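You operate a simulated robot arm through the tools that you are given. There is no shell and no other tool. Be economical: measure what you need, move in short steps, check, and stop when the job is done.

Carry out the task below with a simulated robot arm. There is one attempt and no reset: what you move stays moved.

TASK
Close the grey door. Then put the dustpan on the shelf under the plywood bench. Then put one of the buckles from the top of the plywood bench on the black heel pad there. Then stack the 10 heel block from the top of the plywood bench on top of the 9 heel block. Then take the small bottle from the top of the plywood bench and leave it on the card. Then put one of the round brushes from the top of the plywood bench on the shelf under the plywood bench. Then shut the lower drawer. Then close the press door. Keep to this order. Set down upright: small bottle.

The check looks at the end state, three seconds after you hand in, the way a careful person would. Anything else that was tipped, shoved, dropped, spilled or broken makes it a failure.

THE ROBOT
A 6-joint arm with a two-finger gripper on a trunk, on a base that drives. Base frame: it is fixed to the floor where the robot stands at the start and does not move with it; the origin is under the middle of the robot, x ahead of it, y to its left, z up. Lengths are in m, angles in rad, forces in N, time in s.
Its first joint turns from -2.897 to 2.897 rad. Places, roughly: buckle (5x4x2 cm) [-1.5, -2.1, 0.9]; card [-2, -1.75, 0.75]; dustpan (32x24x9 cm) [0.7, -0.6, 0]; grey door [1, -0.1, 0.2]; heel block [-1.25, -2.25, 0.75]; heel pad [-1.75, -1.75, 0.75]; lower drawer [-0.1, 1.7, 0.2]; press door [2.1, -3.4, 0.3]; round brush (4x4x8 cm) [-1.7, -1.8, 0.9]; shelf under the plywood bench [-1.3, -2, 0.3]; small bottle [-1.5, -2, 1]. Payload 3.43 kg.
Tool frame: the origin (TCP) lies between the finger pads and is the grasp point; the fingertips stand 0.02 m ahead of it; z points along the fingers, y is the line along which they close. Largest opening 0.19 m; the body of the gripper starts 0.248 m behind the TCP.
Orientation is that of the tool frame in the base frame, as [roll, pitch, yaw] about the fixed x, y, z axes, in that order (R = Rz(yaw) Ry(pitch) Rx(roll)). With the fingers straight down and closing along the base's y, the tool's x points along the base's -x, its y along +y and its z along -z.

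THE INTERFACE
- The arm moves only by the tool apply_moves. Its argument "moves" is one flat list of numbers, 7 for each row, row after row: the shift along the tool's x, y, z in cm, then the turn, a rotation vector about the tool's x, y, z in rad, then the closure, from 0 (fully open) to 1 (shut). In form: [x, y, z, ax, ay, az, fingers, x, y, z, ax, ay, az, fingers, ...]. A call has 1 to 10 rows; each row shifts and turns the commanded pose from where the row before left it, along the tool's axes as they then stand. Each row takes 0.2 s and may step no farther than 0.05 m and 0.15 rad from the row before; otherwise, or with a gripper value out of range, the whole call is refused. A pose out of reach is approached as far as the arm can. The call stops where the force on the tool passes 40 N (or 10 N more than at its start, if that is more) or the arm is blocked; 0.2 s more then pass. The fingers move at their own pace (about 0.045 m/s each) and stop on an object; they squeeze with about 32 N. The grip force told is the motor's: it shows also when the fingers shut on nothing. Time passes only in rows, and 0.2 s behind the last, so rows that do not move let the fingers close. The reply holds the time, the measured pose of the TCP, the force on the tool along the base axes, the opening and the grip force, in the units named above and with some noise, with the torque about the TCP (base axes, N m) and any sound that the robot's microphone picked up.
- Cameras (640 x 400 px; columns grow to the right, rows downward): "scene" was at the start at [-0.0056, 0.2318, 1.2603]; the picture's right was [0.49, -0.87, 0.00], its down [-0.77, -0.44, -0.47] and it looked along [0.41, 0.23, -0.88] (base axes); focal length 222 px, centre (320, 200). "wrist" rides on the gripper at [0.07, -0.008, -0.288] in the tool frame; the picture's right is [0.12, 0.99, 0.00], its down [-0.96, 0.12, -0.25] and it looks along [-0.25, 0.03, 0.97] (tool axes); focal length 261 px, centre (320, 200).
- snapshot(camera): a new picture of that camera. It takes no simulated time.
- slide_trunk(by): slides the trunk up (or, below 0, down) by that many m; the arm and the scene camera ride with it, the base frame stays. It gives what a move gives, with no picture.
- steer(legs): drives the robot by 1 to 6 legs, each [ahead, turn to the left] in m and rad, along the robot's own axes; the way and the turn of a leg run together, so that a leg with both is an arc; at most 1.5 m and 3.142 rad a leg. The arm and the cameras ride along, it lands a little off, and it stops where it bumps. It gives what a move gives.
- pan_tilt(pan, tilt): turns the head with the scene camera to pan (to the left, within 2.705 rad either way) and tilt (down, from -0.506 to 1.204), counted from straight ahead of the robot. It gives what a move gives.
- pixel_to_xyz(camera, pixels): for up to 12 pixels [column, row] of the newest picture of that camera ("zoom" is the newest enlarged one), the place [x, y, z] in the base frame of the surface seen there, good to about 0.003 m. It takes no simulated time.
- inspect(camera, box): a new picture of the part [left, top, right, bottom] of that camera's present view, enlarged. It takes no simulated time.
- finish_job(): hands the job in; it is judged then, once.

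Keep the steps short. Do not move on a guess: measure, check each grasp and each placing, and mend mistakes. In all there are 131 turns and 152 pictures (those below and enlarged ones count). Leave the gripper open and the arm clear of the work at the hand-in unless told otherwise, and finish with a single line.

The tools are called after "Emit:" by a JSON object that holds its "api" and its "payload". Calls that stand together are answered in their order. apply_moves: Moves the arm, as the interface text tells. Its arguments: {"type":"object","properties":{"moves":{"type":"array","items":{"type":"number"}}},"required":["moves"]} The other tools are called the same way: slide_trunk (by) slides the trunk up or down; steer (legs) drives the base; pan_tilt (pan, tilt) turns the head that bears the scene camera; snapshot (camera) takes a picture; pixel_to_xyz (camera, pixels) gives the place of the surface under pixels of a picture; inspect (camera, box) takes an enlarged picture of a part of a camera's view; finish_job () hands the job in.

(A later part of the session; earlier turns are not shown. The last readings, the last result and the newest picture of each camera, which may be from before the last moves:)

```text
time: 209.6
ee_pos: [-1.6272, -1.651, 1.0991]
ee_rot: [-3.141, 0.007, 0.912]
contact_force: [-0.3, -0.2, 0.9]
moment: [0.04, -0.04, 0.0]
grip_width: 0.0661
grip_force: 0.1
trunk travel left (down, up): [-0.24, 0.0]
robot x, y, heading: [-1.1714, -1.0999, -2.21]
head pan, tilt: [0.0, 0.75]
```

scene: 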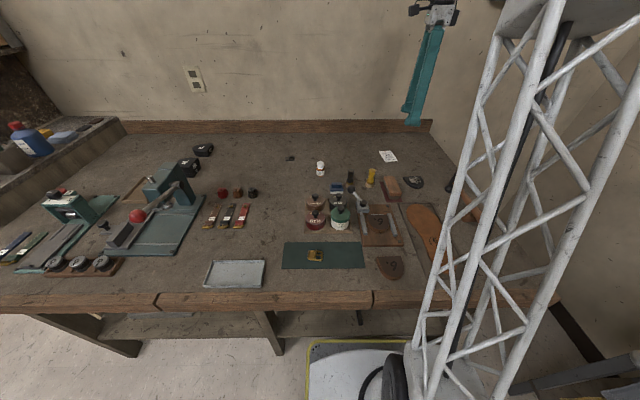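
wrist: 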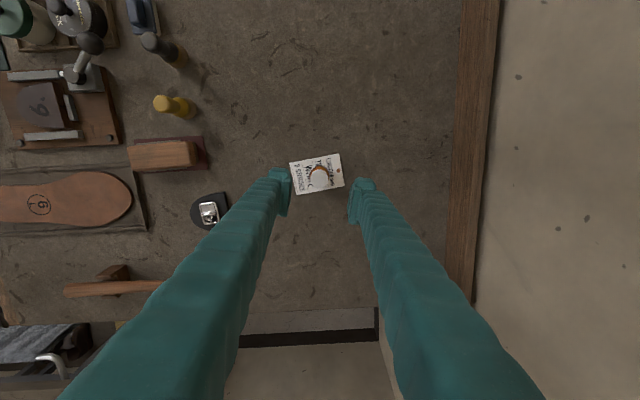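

Emit:
{"api": "apply_moves", "payload": {"moves": [-3.5, 0, 0, 0, -0.131, 0, 0.65, -3.5, 0, 0, 0, -0.131, 0, 0.65, -3.5, 0, 0, 0, -0.131, 0, 0.65, -3.5, 0, 0, 0, -0.131, 0, 0.65, -3.5, 0, 0, 0, -0.131, 0, 0.65, -3.5, 0, 0, 0, -0.131, 0, 0.65]}}

Emit:
{"api": "snapshot", "payload": {"camera": "wrist"}}

Emit:
{"api": "snapshot", "payload": {"camera": "scene"}}

```text
time: 211.0
ee_pos: [-1.7467, -1.8039, 1.1678]
ee_rot: [3.141, 0.795, 0.912]
contact_force: [0.0, -0.1, 0.5]
moment: [-0.02, 0.0, 0.0]
grip_width: 0.0664
grip_force: 0.1
trunk travel left (down, up): [-0.24, 0.0]
robot x, y, heading: [-1.1774, -1.0982, -2.211]
head pan, tilt: [0.0, 0.75]
```

```text
55 pictures are left
```

wrist: 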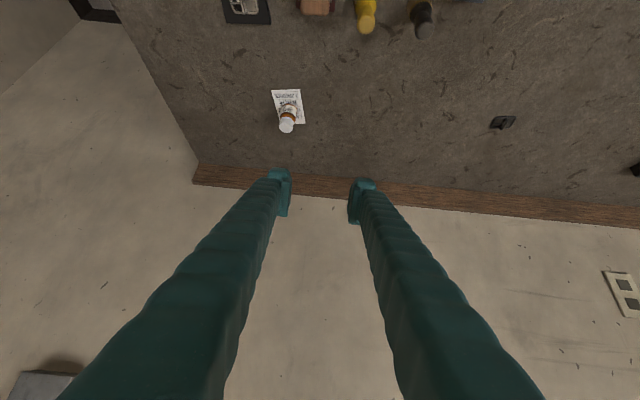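

```text
54 pictures are left
```

scene: 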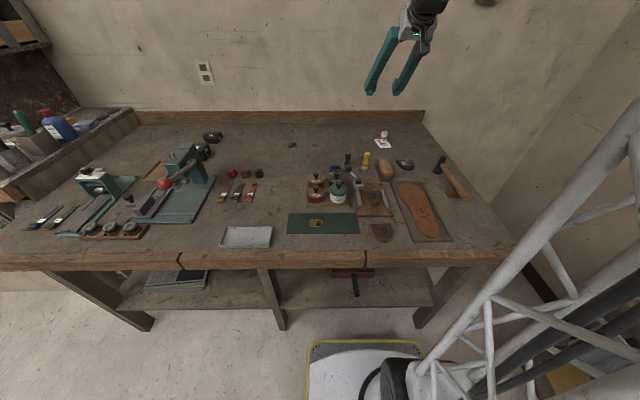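

Emit:
{"api": "inspect", "payload": {"camera": "scene", "box": [326, 140, 406, 190]}}

Emit:
{"api": "pixel_to_xyz", "payload": {"camera": "zoom", "pixels": [[324, 110], [322, 150], [322, 180], [322, 210], [300, 210], [345, 210], [324, 100], [180, 190], [165, 135], [220, 230]]}}

```text
8.00 times, centred on (366, 165) of scene
```

zoom: 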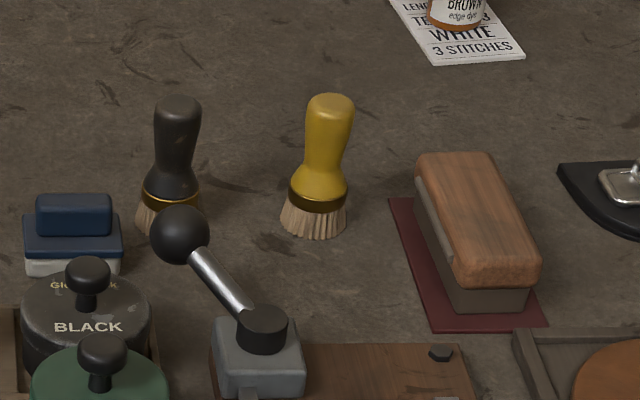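

```text
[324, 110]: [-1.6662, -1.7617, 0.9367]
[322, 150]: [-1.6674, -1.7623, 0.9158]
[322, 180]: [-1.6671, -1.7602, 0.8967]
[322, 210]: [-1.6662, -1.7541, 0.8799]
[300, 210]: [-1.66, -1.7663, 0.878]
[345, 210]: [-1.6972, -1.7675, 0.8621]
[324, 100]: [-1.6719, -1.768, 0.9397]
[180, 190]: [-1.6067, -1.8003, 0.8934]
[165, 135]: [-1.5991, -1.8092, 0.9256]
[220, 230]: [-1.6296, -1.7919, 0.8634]
```

Emit:
{"api": "pixel_to_xyz", "payload": {"camera": "zoom", "pixels": [[420, 158], [418, 185], [440, 240], [492, 155], [450, 275], [395, 200], [430, 165], [180, 100], [197, 130], [205, 235], [180, 215]]}}

```text
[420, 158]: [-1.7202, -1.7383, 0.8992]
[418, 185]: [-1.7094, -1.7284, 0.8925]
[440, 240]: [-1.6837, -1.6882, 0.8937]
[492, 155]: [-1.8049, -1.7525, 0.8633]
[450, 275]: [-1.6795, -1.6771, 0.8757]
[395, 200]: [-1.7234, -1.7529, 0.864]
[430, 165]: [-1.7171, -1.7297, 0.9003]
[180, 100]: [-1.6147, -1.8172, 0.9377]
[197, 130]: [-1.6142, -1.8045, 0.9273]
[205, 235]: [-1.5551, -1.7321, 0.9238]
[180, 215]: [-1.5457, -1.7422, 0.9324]
```

The block's side is 5.6 cm from the brush axis, so a 5 cm opening fits. Move over the brush and descend to z≈1.01.

Emit:
{"api": "apply_moves", "payload": {"moves": [2.49, 1.84, -2.54, 0, 0, 0, 0.74, 2.49, 1.84, -2.54, 0, 0, 0, 0.74, 2.86, 0, 2.8, 0, 0, 0, 0.74, 2.86, 0, 2.8, 0, 0, 0, 0.74, 2.86, 0, 2.8, 0, 0, 0, 0.74, 2.86, 0, 2.8, 0, 0, 0, 0.74]}}

Emit:
{"api": "snapshot", "payload": {"camera": "wrist"}}

Emit:
{"api": "inspect", "payload": {"camera": "scene", "box": [306, 110, 426, 190]}}

```text
time: 212.4
ee_pos: [-1.6716, -1.7706, 1.0081]
ee_rot: [-3.141, 0.794, 0.91]
contact_force: [0.1, 0.4, -0.2]
moment: [0.01, 0.02, 0.04]
grip_width: 0.0494
grip_force: 0.0
trunk travel left (down, up): [-0.24, 0.0]
robot x, y, heading: [-1.1785, -1.0975, -2.214]
head pan, tilt: [0.0, 0.75]
```

```text
52 pictures are left
```

wrist: 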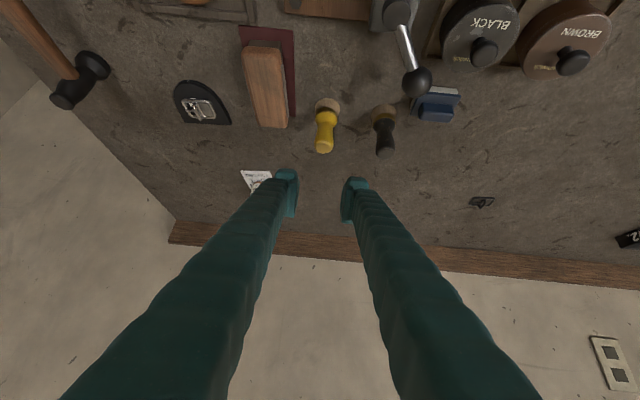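

```text
5.00 times, centred on (366, 150) of scene
```

zoom: 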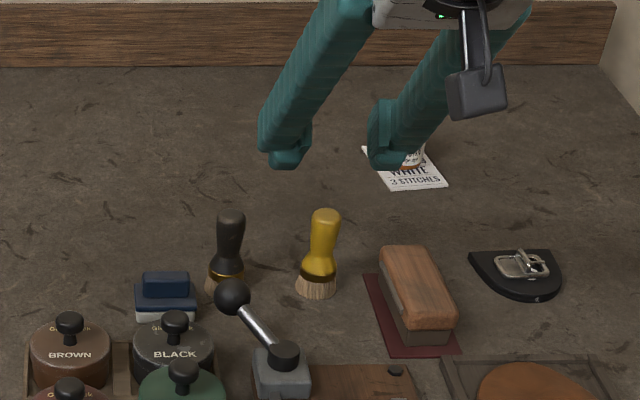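

Aligned with the brush handle (column 325). Descend 8.8 cm and close.

Emit:
{"api": "apply_moves", "payload": {"moves": [2.5, 0, 2.45, 0, 0, 0, 0.74, 2.5, 0, 2.45, 0, 0, 0, 0.74, 1.28, 0, 1.26, 0, 0, 0, 0.74]}}

Emit:
{"api": "inspect", "payload": {"camera": "wrist", "box": [240, 120, 400, 240]}}

```text
time: 213.2
ee_pos: [-1.6738, -1.7631, 0.9427]
ee_rot: [3.008, 0.766, 0.702]
contact_force: [0.1, 0.2, 0.7]
moment: [0.04, -0.1, -0.01]
grip_width: 0.0495
grip_force: 0.1
out of reach, approached as far as the arm can: row 2, 3
trunk travel left (down, up): [-0.24, 0.0]
robot x, y, heading: [-1.1756, -1.0979, -2.213]
head pan, tilt: [0.0, 0.75]
```

```text
3.33 times, centred on (320, 180) of wrist
```

zoom: 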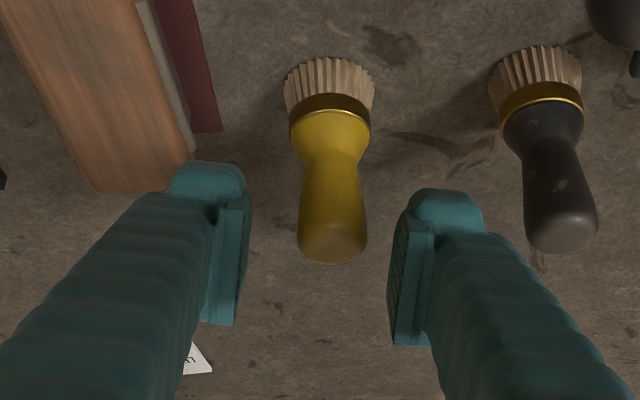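

The wrist neared its straight (singular) pose. Go back up and use less tilt.

Emit:
{"api": "apply_moves", "payload": {"moves": [-2, 0, -2, 0, 0, 0, 0.74, -2, 0, -2, 0, 0, 0, 0.74]}}

```text
time: 213.8
ee_pos: [-1.6909, -1.7604, 0.9827]
ee_rot: [-3.061, 0.8, 0.981]
contact_force: [0.7, -0.8, -0.6]
moment: [-0.03, 0.19, -0.11]
grip_width: 0.0494
grip_force: 0.1
out of reach, approached as far as the arm can: row 1, 2
trunk travel left (down, up): [-0.24, 0.0]
robot x, y, heading: [-1.1745, -1.0974, -2.211]
head pan, tilt: [0.0, 0.75]
```

Emit:
{"api": "apply_moves", "payload": {"moves": [-2, 0, -2, 0, 0, 0, 0.74, -2, 0, -2, 0, 0, 0, 0.74]}}

```text
time: 214.4
ee_pos: [-1.6806, -1.7627, 1.0342]
ee_rot: [3.141, 0.792, 0.911]
contact_force: [-0.9, 0.4, -0.7]
moment: [0.03, -0.02, -0.02]
grip_width: 0.0495
grip_force: 0.0
trunk travel left (down, up): [-0.24, 0.0]
robot x, y, heading: [-1.1779, -1.0992, -2.209]
head pan, tilt: [0.0, 0.75]
```

Emit:
{"api": "apply_moves", "payload": {"moves": [0, 0, 0, 0, 0.1, 0, 0.74, 0, 0, 0, 0, 0.1, 0, 0.74, 0, 0, 0, 0, 0.1, 0, 0.74]}}

```text
time: 215.2
ee_pos: [-1.681, -1.762, 1.0355]
ee_rot: [3.141, 0.491, 0.913]
contact_force: [0.3, -0.2, 0.0]
moment: [-0.04, 0.02, 0.0]
grip_width: 0.0495
grip_force: 0.0
trunk travel left (down, up): [-0.24, 0.0]
robot x, y, heading: [-1.1764, -1.0965, -2.212]
head pan, tilt: [0.0, 0.75]
```

Orientation is exact again at 28° tilt. Align and descend to the brush.

Emit:
{"api": "apply_moves", "payload": {"moves": [0, 1.0, 0, 0, 0, 0, 0.74, 1.815, 0, 3.4, 0, 0, 0, 0.74, 1.815, 0, 3.4, 0, 0, 0, 0.74]}}

Emit:
{"api": "inspect", "payload": {"camera": "wrist", "box": [240, 120, 400, 240]}}

```text
time: 216.0
ee_pos: [-1.6744, -1.7674, 0.9598]
ee_rot: [3.141, 0.495, 0.912]
contact_force: [0.4, 0.2, 0.9]
moment: [-0.06, 0.06, 0.02]
grip_width: 0.0494
grip_force: 0.0
trunk travel left (down, up): [-0.24, 0.0]
robot x, y, heading: [-1.1767, -1.1026, -2.213]
head pan, tilt: [0.0, 0.75]
```

```text
3.33 times, centred on (320, 180) of wrist
```

zoom: 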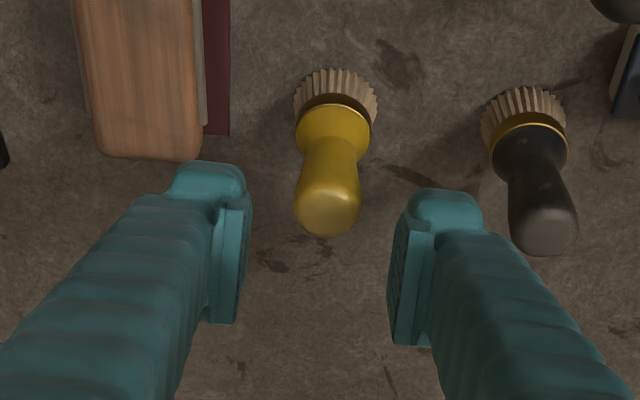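

Emit:
{"api": "apply_moves", "payload": {"moves": [1.815, 0.1, 3.4, 0, 0, 0, 0.74, 0, 0, 0, 0, 0, 0, 0.85, 0, 0, 0, 0, 0, 0, 1, 0, 0, 0, 0, 0, 0, 1, 0, 0, 0, 0, 0, 0, 1]}}

Emit:
{"api": "apply_moves", "payload": {"moves": [-0.47, 0, -0.88, 0, 0, 0, 1, -1.4, 0, -2.6, 0, 0, 0, 1, -1.88, 0, -3.5, 0, 0, 0, 1, -1.88, 0, -3.5, 0, 0, 0, 1, -1.88, 0, -3.5, 0, 0, 0, 1]}}

Emit:
{"api": "snapshot", "payload": {"camera": "wrist"}}

Emit:
{"api": "snapshot", "payload": {"camera": "scene"}}

```text
time: 217.2
ee_pos: [-1.6735, -1.7691, 0.9218]
ee_rot: [3.142, 0.493, 0.913]
contact_force: [-0.9, 0.5, -0.1]
moment: [0.0, 0.0, 0.0]
grip_width: 0.0196
grip_force: 32.5
trunk travel left (down, up): [-0.24, 0.0]
robot x, y, heading: [-1.1807, -1.0965, -2.211]
head pan, tilt: [0.0, 0.75]
```

```text
time: 218.4
ee_pos: [-1.6737, -1.7688, 1.0766]
ee_rot: [3.141, 0.494, 0.912]
contact_force: [0.5, 0.9, -1.1]
moment: [0.03, -0.01, 0.02]
grip_width: 0.0195
grip_force: 31.8
trunk travel left (down, up): [-0.24, 0.0]
robot x, y, heading: [-1.1798, -1.0973, -2.211]
head pan, tilt: [0.0, 0.75]
```

```text
48 pictures are left
```

wrist: 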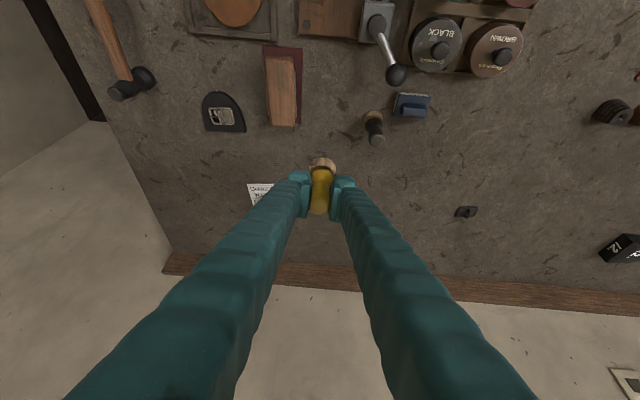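

```text
47 pictures are left
```

scene: 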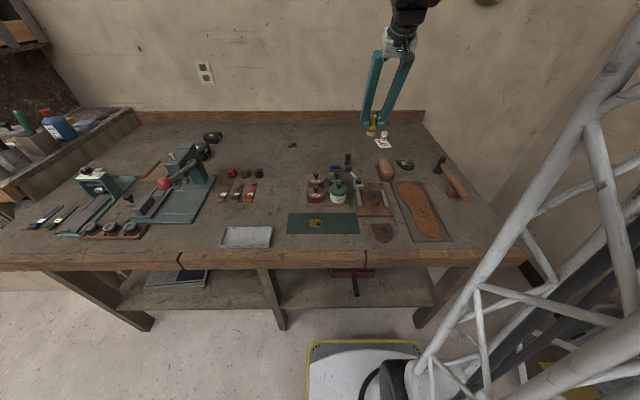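

The brush is held upright. Back away from the bench, shift 19 cm right, keeping the arm over free floor.

Emit:
{"api": "steer", "payload": {"legs": [[-0.615, 0], [0, 1.571], [-0.19, 0], [0, -1.56]]}}

Emit:
{"api": "slide_trunk", "payload": {"by": -0.2}}

```text
time: 231.1
ee_pos: [-1.4476, -1.1708, 1.0778]
ee_rot: [3.141, 0.494, 0.928]
contact_force: [0.1, 0.0, -1.6]
moment: [-0.01, -0.03, 0.03]
grip_width: 0.0196
grip_force: 31.6
trunk travel left (down, up): [-0.24, 0.0]
robot x, y, heading: [-0.964, -0.4881, -2.195]
head pan, tilt: [0.0, 0.75]
```

```text
time: 233.3
ee_pos: [-1.4478, -1.1701, 0.8768]
ee_rot: [-3.141, 0.494, 0.929]
contact_force: [0.0, 1.8, -1.2]
moment: [0.05, 0.01, 0.0]
grip_width: 0.0196
grip_force: 31.9
trunk travel left (down, up): [-0.04, 0.2]
robot x, y, heading: [-0.9611, -0.4951, -2.194]
head pan, tilt: [0.0, 0.75]
```

Lower to z≈0.415 in front of the bench.

Emit:
{"api": "apply_moves", "payload": {"moves": [2.18, 0, 4.05, 0, 0, 0, 1, 2.18, 0, 4.05, 0, 0, 0, 1, 2.18, 0, 4.05, 0, 0, 0, 1, 2.18, 0, 4.05, 0, 0, 0, 1, 2.18, 0, 4.05, 0, 0, 0, 1, 2.18, 0, 4.05, 0, 0, 0, 1, 2.18, 0, 4.05, 0, 0, 0, 1, 2.18, 0, 4.05, 0, 0, 0, 1, 2.18, 0, 4.05, 0, 0, 0, 1, 2.18, 0, 4.05, 0, 0, 0, 1]}}

Emit:
{"api": "snapshot", "payload": {"camera": "wrist"}}

Emit:
{"api": "snapshot", "payload": {"camera": "scene"}}

```text
time: 235.7
ee_pos: [-1.4264, -1.096, 0.4264]
ee_rot: [-3.059, 0.344, 0.797]
contact_force: [0.1, -0.2, -0.2]
moment: [-0.01, 0.02, -0.01]
grip_width: 0.0195
grip_force: 32.1
out of reach, approached as far as the arm can: row 8, 9, 10
trunk travel left (down, up): [-0.04, 0.2]
robot x, y, heading: [-0.96, -0.4919, -2.191]
head pan, tilt: [0.0, 0.75]
stopped in row 10: the arm was blocked; the commanded pose is now the measured one
```

```text
46 pictures are left
```

wrist: 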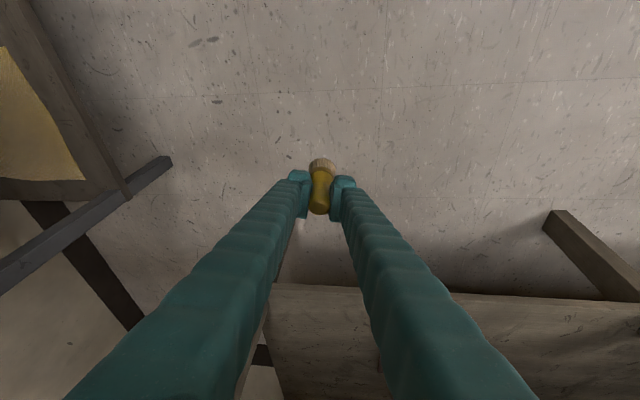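

```text
45 pictures are left
```

scene: 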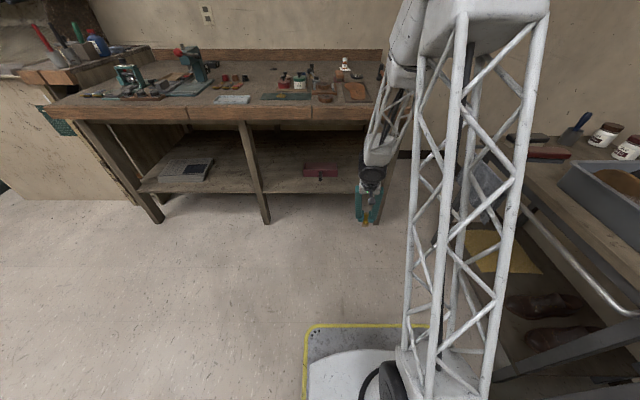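

The wrist nears its singular pose again; rise a little, then extend the arm farther out before lowering.

Emit:
{"api": "apply_moves", "payload": {"moves": [-1.4, 0, -3.9, 0, 0, 0, 1, -1.4, 0, -3.9, 0, 0, 0, 1, -1.4, 0, -3.9, 0, 0, 0, 1]}}

```text
time: 236.5
ee_pos: [-1.4199, -1.1039, 0.5493]
ee_rot: [-3.059, 0.343, 0.795]
contact_force: [-0.7, -0.3, -1.2]
moment: [0.01, 0.01, -0.03]
grip_width: 0.0197
grip_force: 32.9
trunk travel left (down, up): [-0.04, 0.2]
robot x, y, heading: [-0.9602, -0.4929, -2.19]
head pan, tilt: [0.0, 0.75]
```

Emit:
{"api": "apply_moves", "payload": {"moves": [-3.5, 0, 1.25, 0, 0, 0, 1, -3.5, 0, 1.25, 0, 0, 0, 1, -3.5, 0, 1.25, 0, 0, 0, 1, 0, 0, 0, -0.083, 0, 0, 1, 0, 0, 0, 0, -0.1, 0, 1, 0, 0, 0, 0, -0.05, -0.1, 1]}}

```text
time: 237.9
ee_pos: [-1.5003, -1.1821, 0.5498]
ee_rot: [-3.094, 0.491, 0.911]
contact_force: [-0.2, 0.6, 0.3]
moment: [0.01, 0.03, 0.01]
grip_width: 0.0196
grip_force: 32.3
trunk travel left (down, up): [-0.04, 0.2]
robot x, y, heading: [-0.9612, -0.4937, -2.194]
head pan, tilt: [0.0, 0.75]
```

Emit:
{"api": "apply_moves", "payload": {"moves": [0, 0, 0, -0.048, 0, 0, 1, 2.04, 0, 3.82, 0, 0, 0, 1, 2.04, 0, 3.82, 0, 0, 0, 1, 1.8, 0, 3.4, 0, 0, 0, 1]}}

Emit:
{"api": "snapshot", "payload": {"camera": "wrist"}}

```text
time: 238.9
ee_pos: [-1.4987, -1.1805, 0.4259]
ee_rot: [-3.14, 0.493, 0.909]
contact_force: [0.2, -0.2, -0.1]
moment: [0.04, 0.02, -0.01]
grip_width: 0.0196
grip_force: 32.4
trunk travel left (down, up): [-0.04, 0.2]
robot x, y, heading: [-0.961, -0.4939, -2.195]
head pan, tilt: [0.0, 0.75]
```

```text
44 pictures are left
```

wrist: 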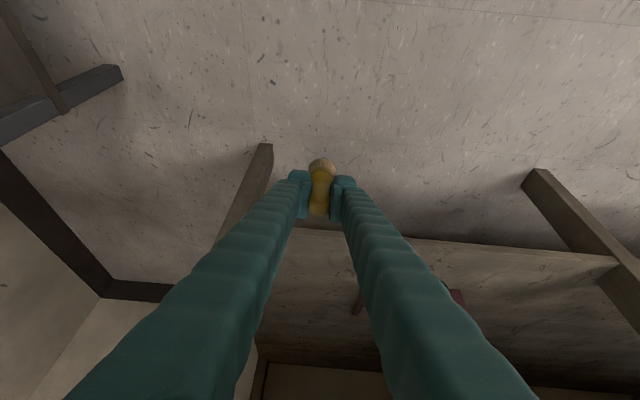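

Lower to z≈0.397 (brush 1.6 cm above shelf level), shift 2 cm left, then drive the base forward 0.26 m to insert.

Emit:
{"api": "apply_moves", "payload": {"moves": [1.37, 2, 2.56, 0, 0, 0, 1]}}

Emit:
{"api": "steer", "payload": {"legs": [[0.2, 0]]}}

Emit:
{"api": "snapshot", "payload": {"camera": "wrist"}}

Emit:
{"api": "snapshot", "payload": {"camera": "scene"}}

```text
time: 239.3
ee_pos: [-1.4836, -1.1919, 0.3971]
ee_rot: [-3.139, 0.494, 0.906]
contact_force: [-0.5, 0.6, 0.3]
moment: [0.04, -0.09, 0.06]
grip_width: 0.0197
grip_force: 31.5
trunk travel left (down, up): [-0.04, 0.2]
robot x, y, heading: [-0.9618, -0.4931, -2.192]
head pan, tilt: [0.0, 0.75]
```

```text
time: 240.9
ee_pos: [-1.6012, -1.3549, 0.3984]
ee_rot: [-3.141, 0.492, 0.909]
contact_force: [0.1, 1.1, -0.1]
moment: [-0.01, 0.0, 0.02]
grip_width: 0.0198
grip_force: 32.4
trunk travel left (down, up): [-0.04, 0.2]
robot x, y, heading: [-1.0804, -0.657, -2.192]
head pan, tilt: [0.0, 0.75]
```

```text
43 pictures are left
```

wrist: 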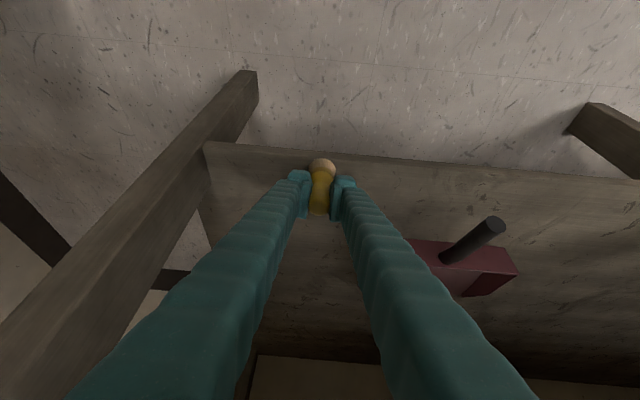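

```text
42 pictures are left
```

scene: 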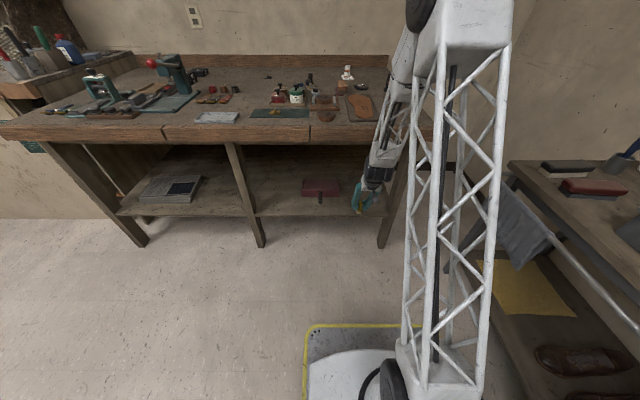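

6 cm more to go; clearance looks fine.

Emit:
{"api": "steer", "payload": {"legs": [[0.065, 0]]}}

Emit:
{"api": "snapshot", "payload": {"camera": "wrist"}}

Emit:
{"api": "inspect", "payload": {"camera": "scene", "box": [260, 60, 480, 240]}}

```text
time: 241.9
ee_pos: [-1.639, -1.4075, 0.3967]
ee_rot: [3.141, 0.495, 0.909]
contact_force: [-0.2, -1.2, -0.1]
moment: [0.04, 0.03, -0.06]
grip_width: 0.0197
grip_force: 31.8
trunk travel left (down, up): [-0.04, 0.2]
robot x, y, heading: [-1.1142, -0.7032, -2.19]
head pan, tilt: [0.0, 0.75]
```

```text
41 pictures are left
```

wrist: 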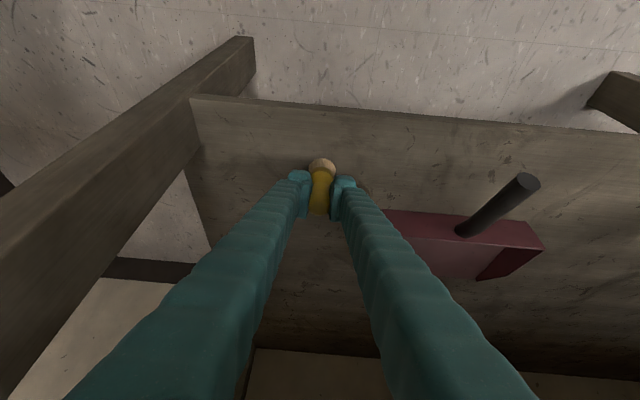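

```text
2.22 times, centred on (370, 150) of scene
```

zoom: 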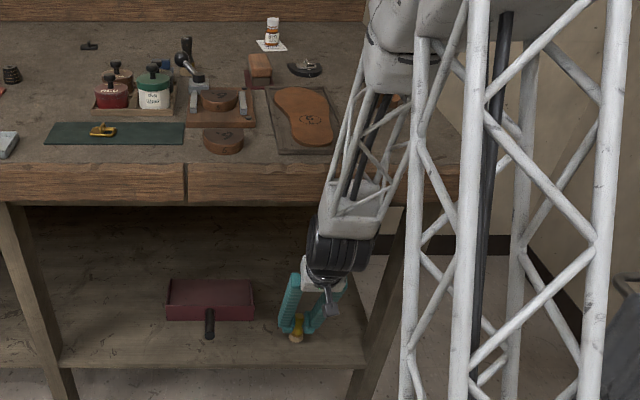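

Lower the brush onto the shelf.

Emit:
{"api": "apply_moves", "payload": {"moves": [0.5, 0, 0.9, 0, 0, 0, 1, 0.14, 0, 0.26, 0, 0, 0, 1, 0.1, 0, 0.18, 0, 0, 0, 1]}}

Emit:
{"api": "apply_moves", "payload": {"moves": [0.1, 0, 0.18, 0, 0, 0, 1]}}

```text
time: 242.7
ee_pos: [-1.6392, -1.408, 0.381]
ee_rot: [3.141, 0.491, 0.909]
contact_force: [-0.5, -0.8, 0.4]
moment: [0.02, -0.02, 0.01]
grip_width: 0.0197
grip_force: 31.9
trunk travel left (down, up): [-0.04, 0.2]
robot x, y, heading: [-1.1183, -0.7035, -2.184]
head pan, tilt: [0.0, 0.75]
```

```text
time: 243.1
ee_pos: [-1.6375, -1.4073, 0.3791]
ee_rot: [-3.14, 0.493, 0.909]
contact_force: [-0.2, 0.3, -0.1]
moment: [0.01, 0.01, 0.01]
grip_width: 0.0196
grip_force: 32.1
trunk travel left (down, up): [-0.04, 0.2]
robot x, y, heading: [-1.1149, -0.709, -2.191]
head pan, tilt: [0.0, 0.75]
```

Emit:
{"api": "apply_moves", "payload": {"moves": [0.07, 0, 0.13, 0, 0, 0, 1, 0.07, 0, 0.13, 0, 0, 0, 1]}}

```text
time: 243.7
ee_pos: [-1.6384, -1.4079, 0.3784]
ee_rot: [-3.14, 0.493, 0.907]
contact_force: [1.4, 3.4, 11.9]
moment: [0.06, -0.07, -0.01]
grip_width: 0.0198
grip_force: 31.9
trunk travel left (down, up): [-0.04, 0.2]
robot x, y, heading: [-1.114, -0.7077, -2.193]
head pan, tilt: [0.0, 0.75]
```

Contact (~12 N). Ease up, open, and back straight out with the base.

Emit:
{"api": "apply_moves", "payload": {"moves": [-0.05, 0, -0.09, 0, 0, 0, 1, 0, 0, 0, 0, 0, 0, 0.85, 0, 0, 0, 0, 0, 0, 0.74, 0, 0, 0, 0, 0, 0, 0.68, 0, 0, 0, 0, 0, 0, 0.68]}}

Emit:
{"api": "inspect", "payload": {"camera": "wrist", "box": [240, 120, 400, 240]}}

Emit:
{"api": "steer", "payload": {"legs": [[-0.4, 0]]}}

Emit:
{"api": "snapshot", "payload": {"camera": "wrist"}}

Emit:
{"api": "inspect", "payload": {"camera": "scene", "box": [160, 60, 480, 260]}}

```text
time: 244.9
ee_pos: [-1.6384, -1.4091, 0.3771]
ee_rot: [-3.139, 0.492, 0.909]
contact_force: [0.1, -1.0, -0.1]
moment: [-0.02, 0.0, 0.02]
grip_width: 0.0606
grip_force: 0.1
trunk travel left (down, up): [-0.04, 0.2]
robot x, y, heading: [-1.1171, -0.7088, -2.193]
head pan, tilt: [0.0, 0.75]
```

```text
3.33 times, centred on (320, 180) of wrist
```

zoom: 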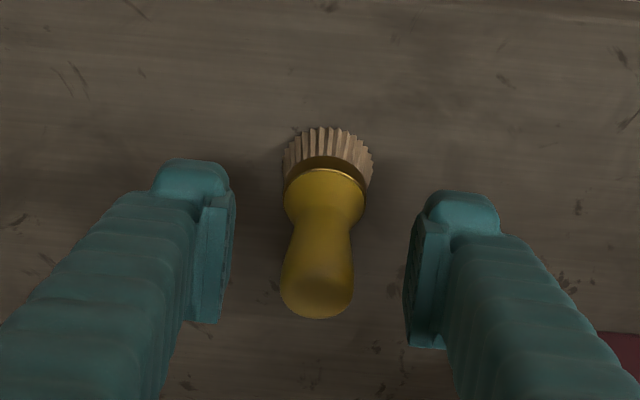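

```text
time: 247.4
ee_pos: [-1.401, -1.0784, 0.3775]
ee_rot: [-3.14, 0.491, 0.911]
contact_force: [0.2, 0.4, -1.0]
moment: [-0.02, -0.01, 0.01]
grip_width: 0.0608
grip_force: 0.1
trunk travel left (down, up): [-0.04, 0.2]
robot x, y, heading: [-0.8797, -0.3799, -2.194]
head pan, tilt: [0.0, 0.75]
```

```text
38 pictures are left
```

wrist: 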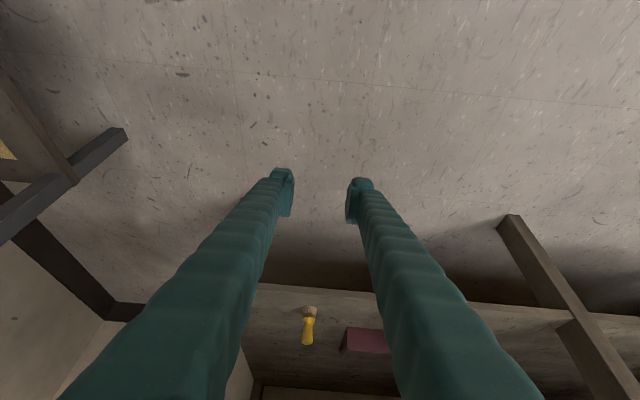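

```text
2.00 times, centred on (320, 160) of scene
```

zoom: 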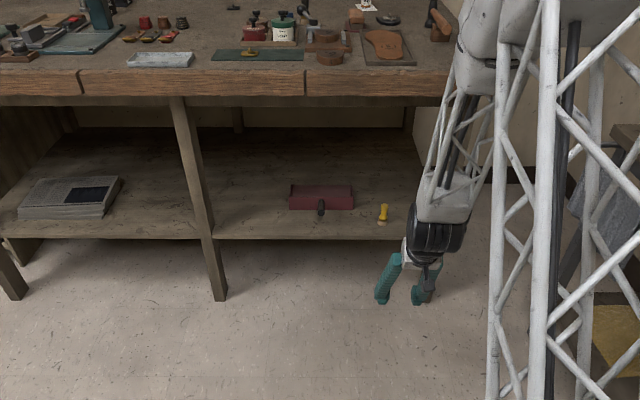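

The brush stands on the shelf beside the dustpan. Now the lower drawer: raise the arm and drive toward the cabinet at (−0.1, 1.7).

Emit:
{"api": "apply_moves", "payload": {"moves": [-2.1, 0, -4, 0, 0, 0, 1, -2.1, 0, -4, 0, 0, 0, 1, -2.1, 0, -4, 0, 0, 0, 1, -2.1, 0, -4, 0, 0, 0, 1, -2.1, 0, -4, 0, 0, 0, 1]}}

Emit:
{"api": "steer", "payload": {"legs": [[0, 2.77], [0.9, 0]]}}

Emit:
{"api": "pan_tilt", "payload": {"pan": 1.2, "tilt": 0.6}}

Emit:
{"api": "snapshot", "payload": {"camera": "scene"}}

```text
time: 248.6
ee_pos: [-1.4067, -1.1059, 0.55]
ee_rot: [3.1, 0.556, 0.908]
contact_force: [-0.5, 0.1, -1.0]
moment: [0.02, 0.02, -0.02]
grip_width: 0.0001
grip_force: 32.2
out of reach, approached as far as the arm can: row 3, 4, 5
trunk travel left (down, up): [-0.04, 0.2]
robot x, y, heading: [-0.8801, -0.3814, -2.191]
head pan, tilt: [0.0, 0.75]
```

```text
time: 260.2
ee_pos: [0.6108, 0.6094, 0.5503]
ee_rot: [3.099, 0.555, -2.594]
contact_force: [-0.4, 0.1, 0.8]
moment: [0.02, -0.02, 0.01]
grip_width: 0.0
grip_force: 32.3
trunk travel left (down, up): [-0.04, 0.2]
robot x, y, heading: [-0.1389, 0.1172, 0.588]
head pan, tilt: [0.0, 0.75]
```

```text
time: 261.6
ee_pos: [0.6117, 0.61, 0.5506]
ee_rot: [3.099, 0.557, -2.596]
contact_force: [0.7, -0.5, -0.1]
moment: [-0.01, 0.01, 0.01]
grip_width: 0.0
grip_force: 32.6
trunk travel left (down, up): [-0.04, 0.2]
robot x, y, heading: [-0.1382, 0.1162, 0.59]
head pan, tilt: [1.201, 0.6]
```

```text
36 pictures are left
```

scene: 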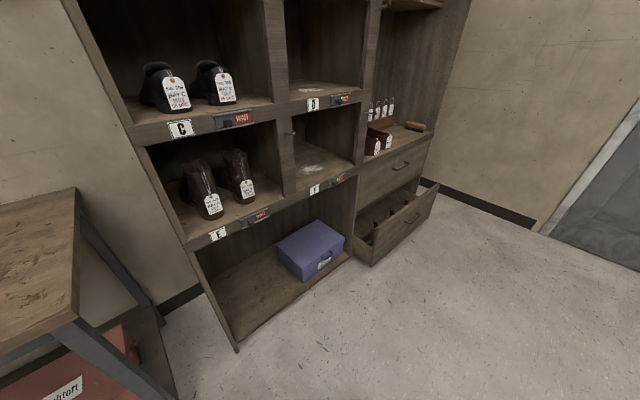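

Emit:
{"api": "inspect", "payload": {"camera": "scene", "box": [310, 140, 470, 280]}}

Emit:
{"api": "pixel_to_xyz", "payload": {"camera": "scene", "pixels": [[371, 263], [436, 186], [413, 218], [372, 242], [430, 205], [400, 232], [395, 175], [355, 235], [420, 165], [238, 350], [348, 255]]}}

```text
2.86 times, centred on (390, 210) of scene
```

zoom: 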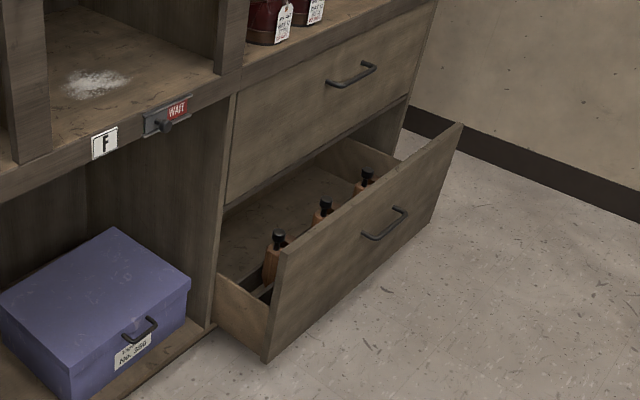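

```text
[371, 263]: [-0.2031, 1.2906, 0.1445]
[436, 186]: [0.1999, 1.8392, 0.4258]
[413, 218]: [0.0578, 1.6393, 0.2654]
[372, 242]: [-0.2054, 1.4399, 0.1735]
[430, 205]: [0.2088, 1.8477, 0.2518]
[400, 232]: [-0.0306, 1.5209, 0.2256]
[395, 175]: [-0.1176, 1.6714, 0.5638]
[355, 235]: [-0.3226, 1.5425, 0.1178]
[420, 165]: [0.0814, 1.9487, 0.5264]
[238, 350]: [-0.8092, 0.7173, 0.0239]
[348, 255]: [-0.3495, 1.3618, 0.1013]
```

Drawer front runs (-0.20,1.29)→(0.20,1.84), z 0.14–0.43, and must go in ~0.157 m along (-0.81,0.59). There are bottles in it, so push gently. Set the tool at ~20° tilt and z≈0.37 here over free floor.

Emit:
{"api": "apply_moves", "payload": {"moves": [0, 0, 0, 0.042, 0.1, 0, 1, 0, 0, 0, 0, 0.107, -0.043, 1, 1.54, 0, 4.23, 0, 0, 0, 1, 1.54, 0, 4.23, 0, 0, 0, 1, 1.54, 0, 4.23, 0, 0, 0, 1, 1.54, 0, 4.23, 0, 0, 0, 1, 3.5, 0, -1.28, 0, 0, 0, 1, 3.5, 0, -1.28, 0, 0, 0, 1]}}

```text
time: 263.6
ee_pos: [0.4953, 0.6095, 0.3655]
ee_rot: [3.085, 0.346, -2.333]
contact_force: [0.2, 0.4, -0.1]
moment: [-0.01, -0.02, -0.02]
grip_width: 0.0
grip_force: 32.2
out of reach, approached as far as the arm can: row 1, 2, 6
trunk travel left (down, up): [-0.04, 0.2]
robot x, y, heading: [-0.1377, 0.1178, 0.585]
head pan, tilt: [1.201, 0.6]
stopped in row 8: the arm was blocked; the commanded pose is now the measured one
```

The arm is fine for pushing as it is. Measure nothing more: drive to about (0.16,0.73), facing the drawer, which keeps clear of the wall.

Emit:
{"api": "steer", "payload": {"legs": [[0, 0.534], [0.68, 0], [0, 0.45]]}}

Emit:
{"api": "pan_tilt", "payload": {"pan": 0.3, "tilt": 0.8}}

Emit:
{"api": "snapshot", "payload": {"camera": "scene"}}

Emit:
{"api": "snapshot", "payload": {"camera": "wrist"}}

```text
time: 270.3
ee_pos: [0.1022, 1.5337, 0.3648]
ee_rot: [3.086, 0.347, -1.351]
contact_force: [-1.2, -0.8, 0.1]
moment: [-0.01, 0.0, 0.01]
grip_width: 0.0
grip_force: 32.2
trunk travel left (down, up): [-0.04, 0.2]
robot x, y, heading: [0.1593, 0.7309, 1.575]
head pan, tilt: [1.201, 0.6]
```

```text
time: 271.5
ee_pos: [0.1031, 1.5346, 0.3644]
ee_rot: [3.085, 0.346, -1.351]
contact_force: [0.2, 0.5, -0.2]
moment: [0.01, 0.03, -0.01]
grip_width: 0.0
grip_force: 32.0
trunk travel left (down, up): [-0.04, 0.2]
robot x, y, heading: [0.1582, 0.7307, 1.567]
head pan, tilt: [0.3, 0.799]
```

```text
34 pictures are left
```

scene: 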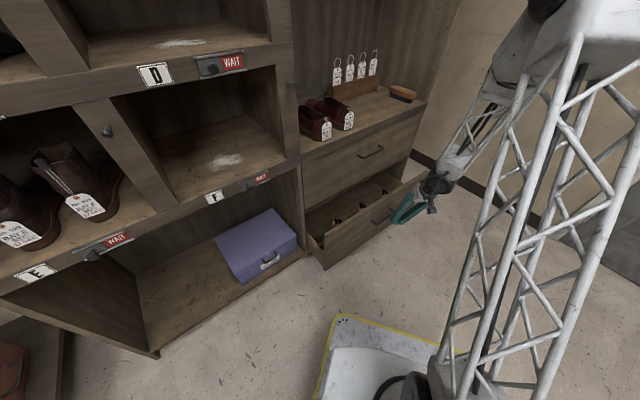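

```text
33 pictures are left
```

wrist: 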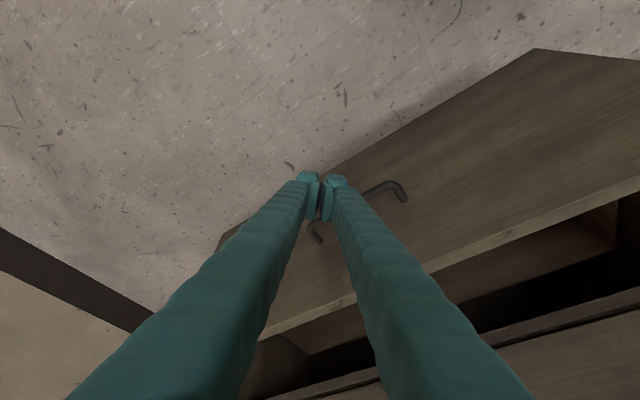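

Emit:
{"api": "pixel_to_xyz", "payload": {"camera": "wrist", "pixels": [[398, 187], [318, 236], [300, 300], [400, 290], [500, 190], [350, 295], [530, 55]]}}

```text
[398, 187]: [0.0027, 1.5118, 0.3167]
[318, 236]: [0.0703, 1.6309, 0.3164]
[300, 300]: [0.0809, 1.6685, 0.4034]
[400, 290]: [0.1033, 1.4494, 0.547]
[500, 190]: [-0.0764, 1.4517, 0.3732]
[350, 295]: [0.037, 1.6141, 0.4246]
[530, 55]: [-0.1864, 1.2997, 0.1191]
```

The handle is at z≈0.317; raise 2 cm so the fingers push the face above it. Approach and make contact slowly.

Emit:
{"api": "apply_moves", "payload": {"moves": [-0.68, 0, -1.88, 0, 0, 0, 1, -1.42, 1.32, 0.51, 0, 0, 0, 1, -1.42, 1.32, 0.51, 0, 0, 0, 1, -1.42, 1.32, 0.51, 0, 0, 0, 1, -0.71, 0.66, 0.25, 0, 0, 0, 1, -0.57, 0.53, 0.2, 0, 0, 0, 1, -0.57, 0.53, 0.2, 0, 0, 0, 1, -0.57, 0.53, 0.2, 0, 0, 0, 1, -0.57, 0.53, 0.2, 0, 0, 0, 1, -0.57, 0.53, 0.2, 0, 0, 0, 1]}}

Emit:
{"api": "snapshot", "payload": {"camera": "scene"}}

```text
time: 273.7
ee_pos: [0.0138, 1.5979, 0.3888]
ee_rot: [3.088, 0.345, -1.351]
contact_force: [0.0, -0.2, 0.2]
moment: [0.02, -0.02, 0.03]
grip_width: 0.0
grip_force: 31.5
trunk travel left (down, up): [-0.04, 0.2]
robot x, y, heading: [0.1588, 0.7317, 1.571]
head pan, tilt: [0.3, 0.799]
```

```text
32 pictures are left
```

scene: 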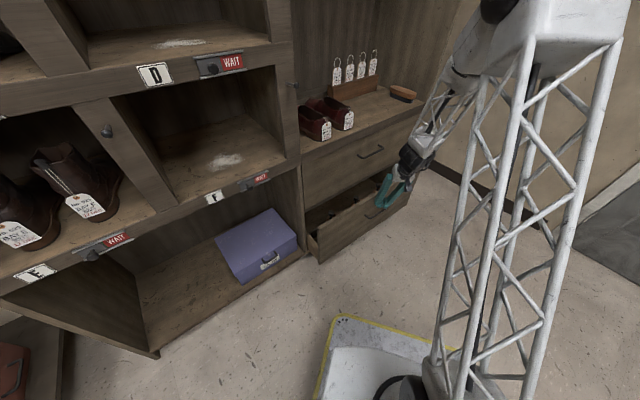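

The drawer is moving without resistance. Continue slowly.

Emit:
{"api": "apply_moves", "payload": {"moves": [-0.57, 0.53, 0.2, 0, 0, 0, 1, -0.57, 0.53, 0.2, 0, 0, 0, 1, -0.57, 0.53, 0.2, 0, 0, 0, 1, -0.57, 0.53, 0.2, 0, 0, 0, 1, -0.57, 0.53, 0.2, 0, 0, 0, 1, -0.57, 0.53, 0.2, 0, 0, 0, 1, -0.57, 0.53, 0.2, 0, 0, 0, 1, -0.57, 0.53, 0.2, 0, 0, 0, 1, -0.57, 0.53, 0.2, 0, 0, 0, 1, -0.57, 0.53, 0.2, 0, 0, 0, 1]}}

Emit:
{"api": "snapshot", "payload": {"camera": "wrist"}}

Emit:
{"api": "inspect", "payload": {"camera": "scene", "box": [270, 90, 450, 270]}}

```text
time: 275.9
ee_pos: [-0.0511, 1.6437, 0.3925]
ee_rot: [3.084, 0.346, -1.35]
contact_force: [-0.1, 0.2, -0.8]
moment: [0.01, 0.03, 0.01]
grip_width: 0.0001
grip_force: 32.7
trunk travel left (down, up): [-0.04, 0.2]
robot x, y, heading: [0.1625, 0.7312, 1.57]
head pan, tilt: [0.3, 0.799]
```

```text
31 pictures are left
```

wrist: 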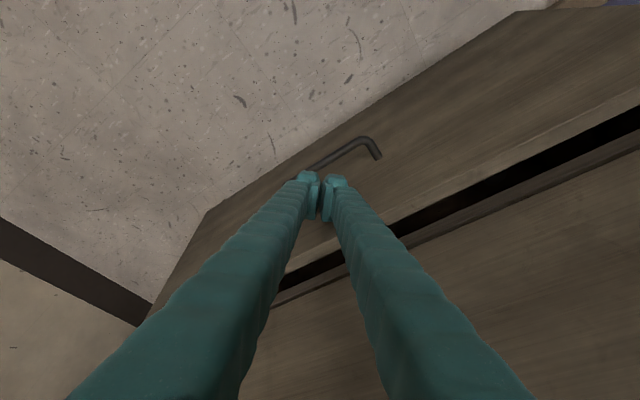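

```text
2.22 times, centred on (360, 180) of scene
```

zoom: 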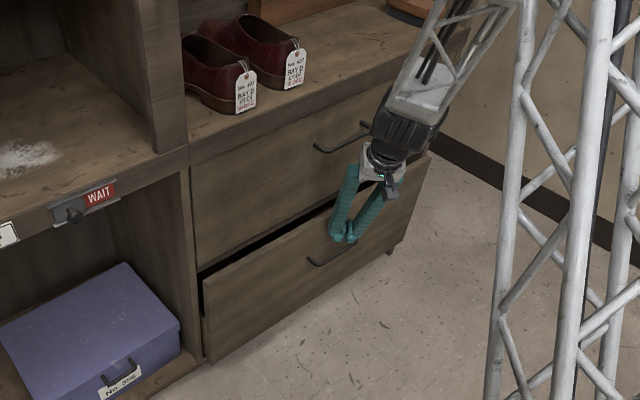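

About 4–5 cm remain. To avoid the upper drawer's handle I'll back off, shift 8 cm left along the face, then continue pushing.

Emit:
{"api": "apply_moves", "payload": {"moves": [1.06, -0.99, -0.38, 0, 0, 0, 1, 2.47, 3.0, -0.9, 0, 0, 0, 1, 2.47, 3.0, -0.9, 0, 0, 0, 1, 0.24, 0, 0.66, 0, 0, 0, 1, -0.71, 0.66, 0.25, 0, 0, 0, 1, -0.57, 0.53, 0.2, 0, 0, 0, 1, -0.57, 0.53, 0.2, 0, 0, 0, 1, -0.57, 0.53, 0.2, 0, 0, 0, 1, -0.57, 0.53, 0.2, 0, 0, 0, 1]}}

Emit:
{"api": "snapshot", "payload": {"camera": "wrist"}}

Emit:
{"api": "inspect", "payload": {"camera": "scene", "box": [270, 90, 450, 270]}}

```text
time: 277.9
ee_pos: [-0.1208, 1.5943, 0.3902]
ee_rot: [3.086, 0.346, -1.352]
contact_force: [0.6, -0.1, 0.0]
moment: [0.01, 0.03, 0.01]
grip_width: 0.0
grip_force: 32.2
trunk travel left (down, up): [-0.04, 0.2]
robot x, y, heading: [0.1556, 0.7279, 1.575]
head pan, tilt: [0.3, 0.799]
```

```text
29 pictures are left
```

wrist: 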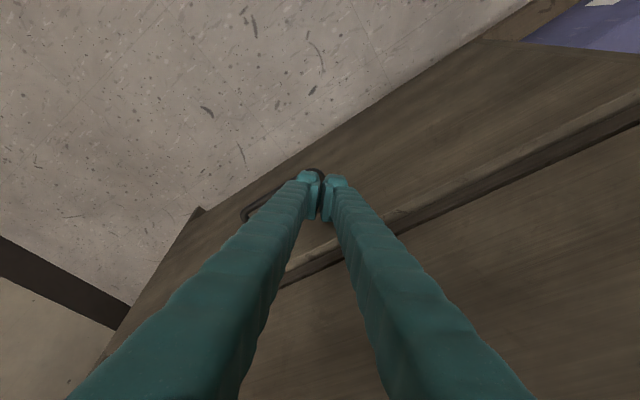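

```text
2.22 times, centred on (360, 180) of scene
```

zoom: 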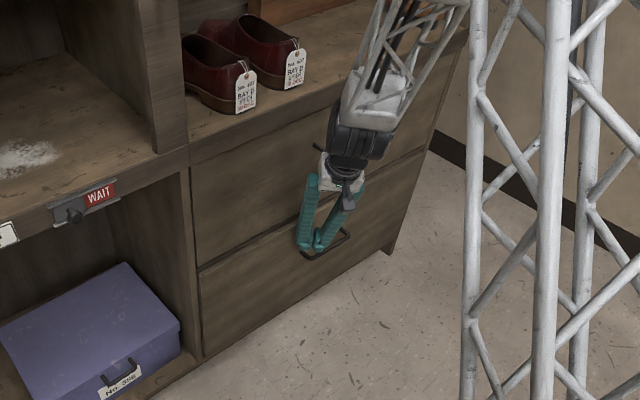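

Nearly shut; push on in 5 mm steps until it stops.

Emit:
{"api": "apply_moves", "payload": {"moves": [-0.36, 0.33, 0.13, 0, 0, 0, 1, -0.36, 0.33, 0.13, 0, 0, 0, 1, -0.36, 0.33, 0.13, 0, 0, 0, 1, -0.36, 0.33, 0.13, 0, 0, 0, 1, -0.36, 0.33, 0.13, 0, 0, 0, 1]}}

Emit:
{"api": "inspect", "payload": {"camera": "wrist", "box": [200, 50, 640, 350]}}

```text
time: 278.6
ee_pos: [-0.1245, 1.5974, 0.3886]
ee_rot: [3.087, 0.337, -1.354]
contact_force: [4.7, -2.4, 1.9]
moment: [0.0, 0.11, 0.05]
grip_width: 0.0
grip_force: 32.2
trunk travel left (down, up): [-0.04, 0.2]
robot x, y, heading: [0.1598, 0.7327, 1.566]
head pan, tilt: [0.3, 0.799]
stopped in row 3: the force on the tool passed its limit at 49 N (the readings are from after the stop); the commanded pose is now the measured one
```

```text
1.33 times, centred on (420, 200) of wrist
```

zoom: 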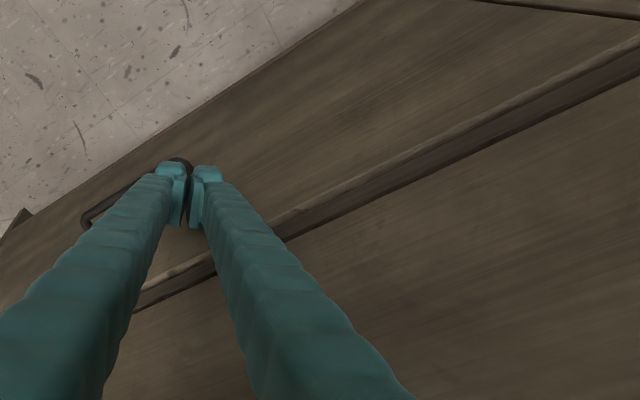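

Stopped at 49 N. Verify whether the lower front is flush with the upper one (or whether something else was touched).

Emit:
{"api": "pixel_to_xyz", "payload": {"camera": "zoom", "pixels": [[330, 110], [450, 60], [480, 220], [400, 300], [560, 150], [400, 180], [500, 110]]}}

Emit:
{"api": "inspect", "payload": {"camera": "scene", "box": [300, 120, 420, 260]}}

```text
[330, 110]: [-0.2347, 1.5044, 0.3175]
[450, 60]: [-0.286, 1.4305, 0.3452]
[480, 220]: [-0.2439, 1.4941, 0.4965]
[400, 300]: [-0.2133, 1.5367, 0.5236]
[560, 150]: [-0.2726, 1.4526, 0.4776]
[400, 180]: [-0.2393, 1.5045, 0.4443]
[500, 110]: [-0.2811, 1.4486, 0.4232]
```

```text
2.86 times, centred on (360, 190) of scene
```

zoom: 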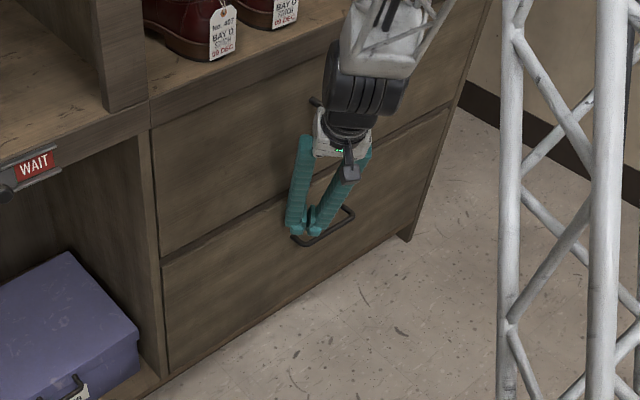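

Lower and upper fronts are flush within ~2 mm: closed. Back away, and look toward the press.

Emit:
{"api": "steer", "payload": {"legs": [[-0.6, 0], [0, -2.9]]}}

Emit:
{"api": "pan_tilt", "payload": {"pan": 0.35, "tilt": 0.35}}

Emit:
{"api": "snapshot", "payload": {"camera": "scene"}}

```text
time: 289.3
ee_pos: [0.6264, -0.6549, 0.3885]
ee_rot: [3.088, 0.339, 2.006]
contact_force: [0.3, 0.1, 0.2]
moment: [-0.02, -0.04, 0.01]
grip_width: 0.0
grip_force: 32.2
trunk travel left (down, up): [-0.04, 0.2]
robot x, y, heading: [0.1617, 0.1308, -1.361]
head pan, tilt: [0.3, 0.799]
```

```text
time: 290.2
ee_pos: [0.6257, -0.6537, 0.3888]
ee_rot: [3.089, 0.338, 2.008]
contact_force: [-0.1, 0.4, 0.0]
moment: [-0.01, -0.01, -0.01]
grip_width: 0.0001
grip_force: 32.1
trunk travel left (down, up): [-0.04, 0.2]
robot x, y, heading: [0.1586, 0.1294, -1.355]
head pan, tilt: [0.351, 0.351]
```

```text
25 pictures are left
```

scene: 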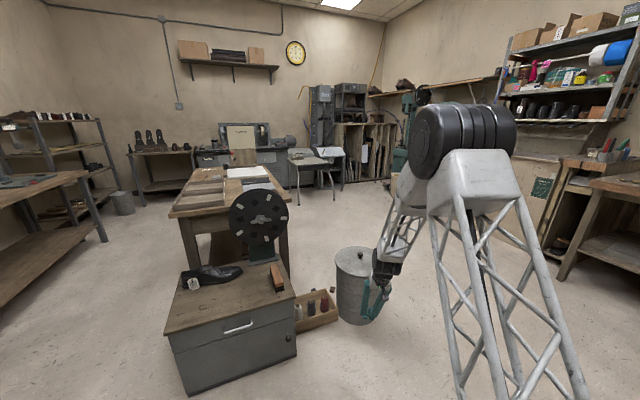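

The cabinet door looks shut. Raise the arm a little (bin and table ahead), then drive down the open aisle toward the press and look.

Emit:
{"api": "apply_moves", "payload": {"moves": [-1.4, 0, -3.9, 0, 0, 0, 1, -1.4, 0, -3.9, 0, 0, 0, 1, -1.4, 0, -3.9, 0, 0, 0, 1, -1.4, 0, -3.9, 0, 0, 0, 1, -1.4, 0, -3.9, 0, 0, 0, 1]}}

Emit:
{"api": "steer", "payload": {"legs": [[0, -0.25], [1.5, 0], [0, 0.75]]}}

Emit:
{"api": "pan_tilt", "payload": {"pan": 0.0, "tilt": 0.35}}

Emit:
{"api": "snapshot", "payload": {"camera": "scene"}}

```text
time: 291.4
ee_pos: [0.6161, -0.6598, 0.5946]
ee_rot: [3.087, 0.337, 2.007]
contact_force: [0.5, -2.0, -0.4]
moment: [0.03, 0.04, 0.0]
grip_width: 0.0
grip_force: 31.8
trunk travel left (down, up): [-0.04, 0.2]
robot x, y, heading: [0.1598, 0.1293, -1.357]
head pan, tilt: [0.351, 0.351]
```

```text
time: 301.8
ee_pos: [0.8816, -1.8393, 0.5962]
ee_rot: [3.087, 0.339, 2.506]
contact_force: [-1.0, 0.9, 0.1]
moment: [0.01, 0.02, -0.01]
grip_width: 0.0002
grip_force: 31.6
trunk travel left (down, up): [-0.04, 0.2]
robot x, y, heading: [0.1001, -1.3694, -0.853]
head pan, tilt: [0.351, 0.351]
```

```text
time: 302.6
ee_pos: [0.883, -1.8398, 0.5966]
ee_rot: [3.088, 0.339, 2.507]
contact_force: [0.5, 0.5, 0.8]
moment: [0.0, 0.0, 0.01]
grip_width: 0.0
grip_force: 31.9
trunk travel left (down, up): [-0.04, 0.2]
robot x, y, heading: [0.0999, -1.3686, -0.858]
head pan, tilt: [0.0, 0.351]
```

```text
24 pictures are left
```

scene: 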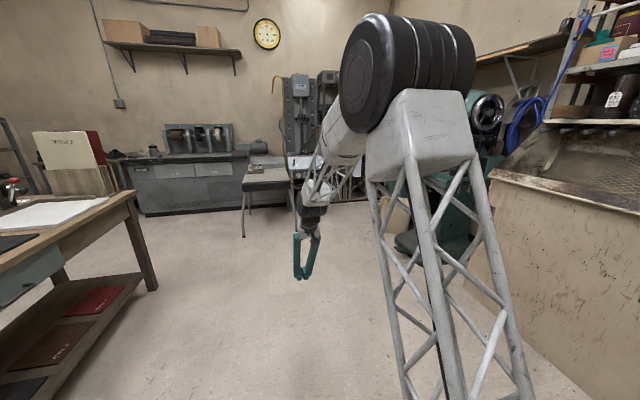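

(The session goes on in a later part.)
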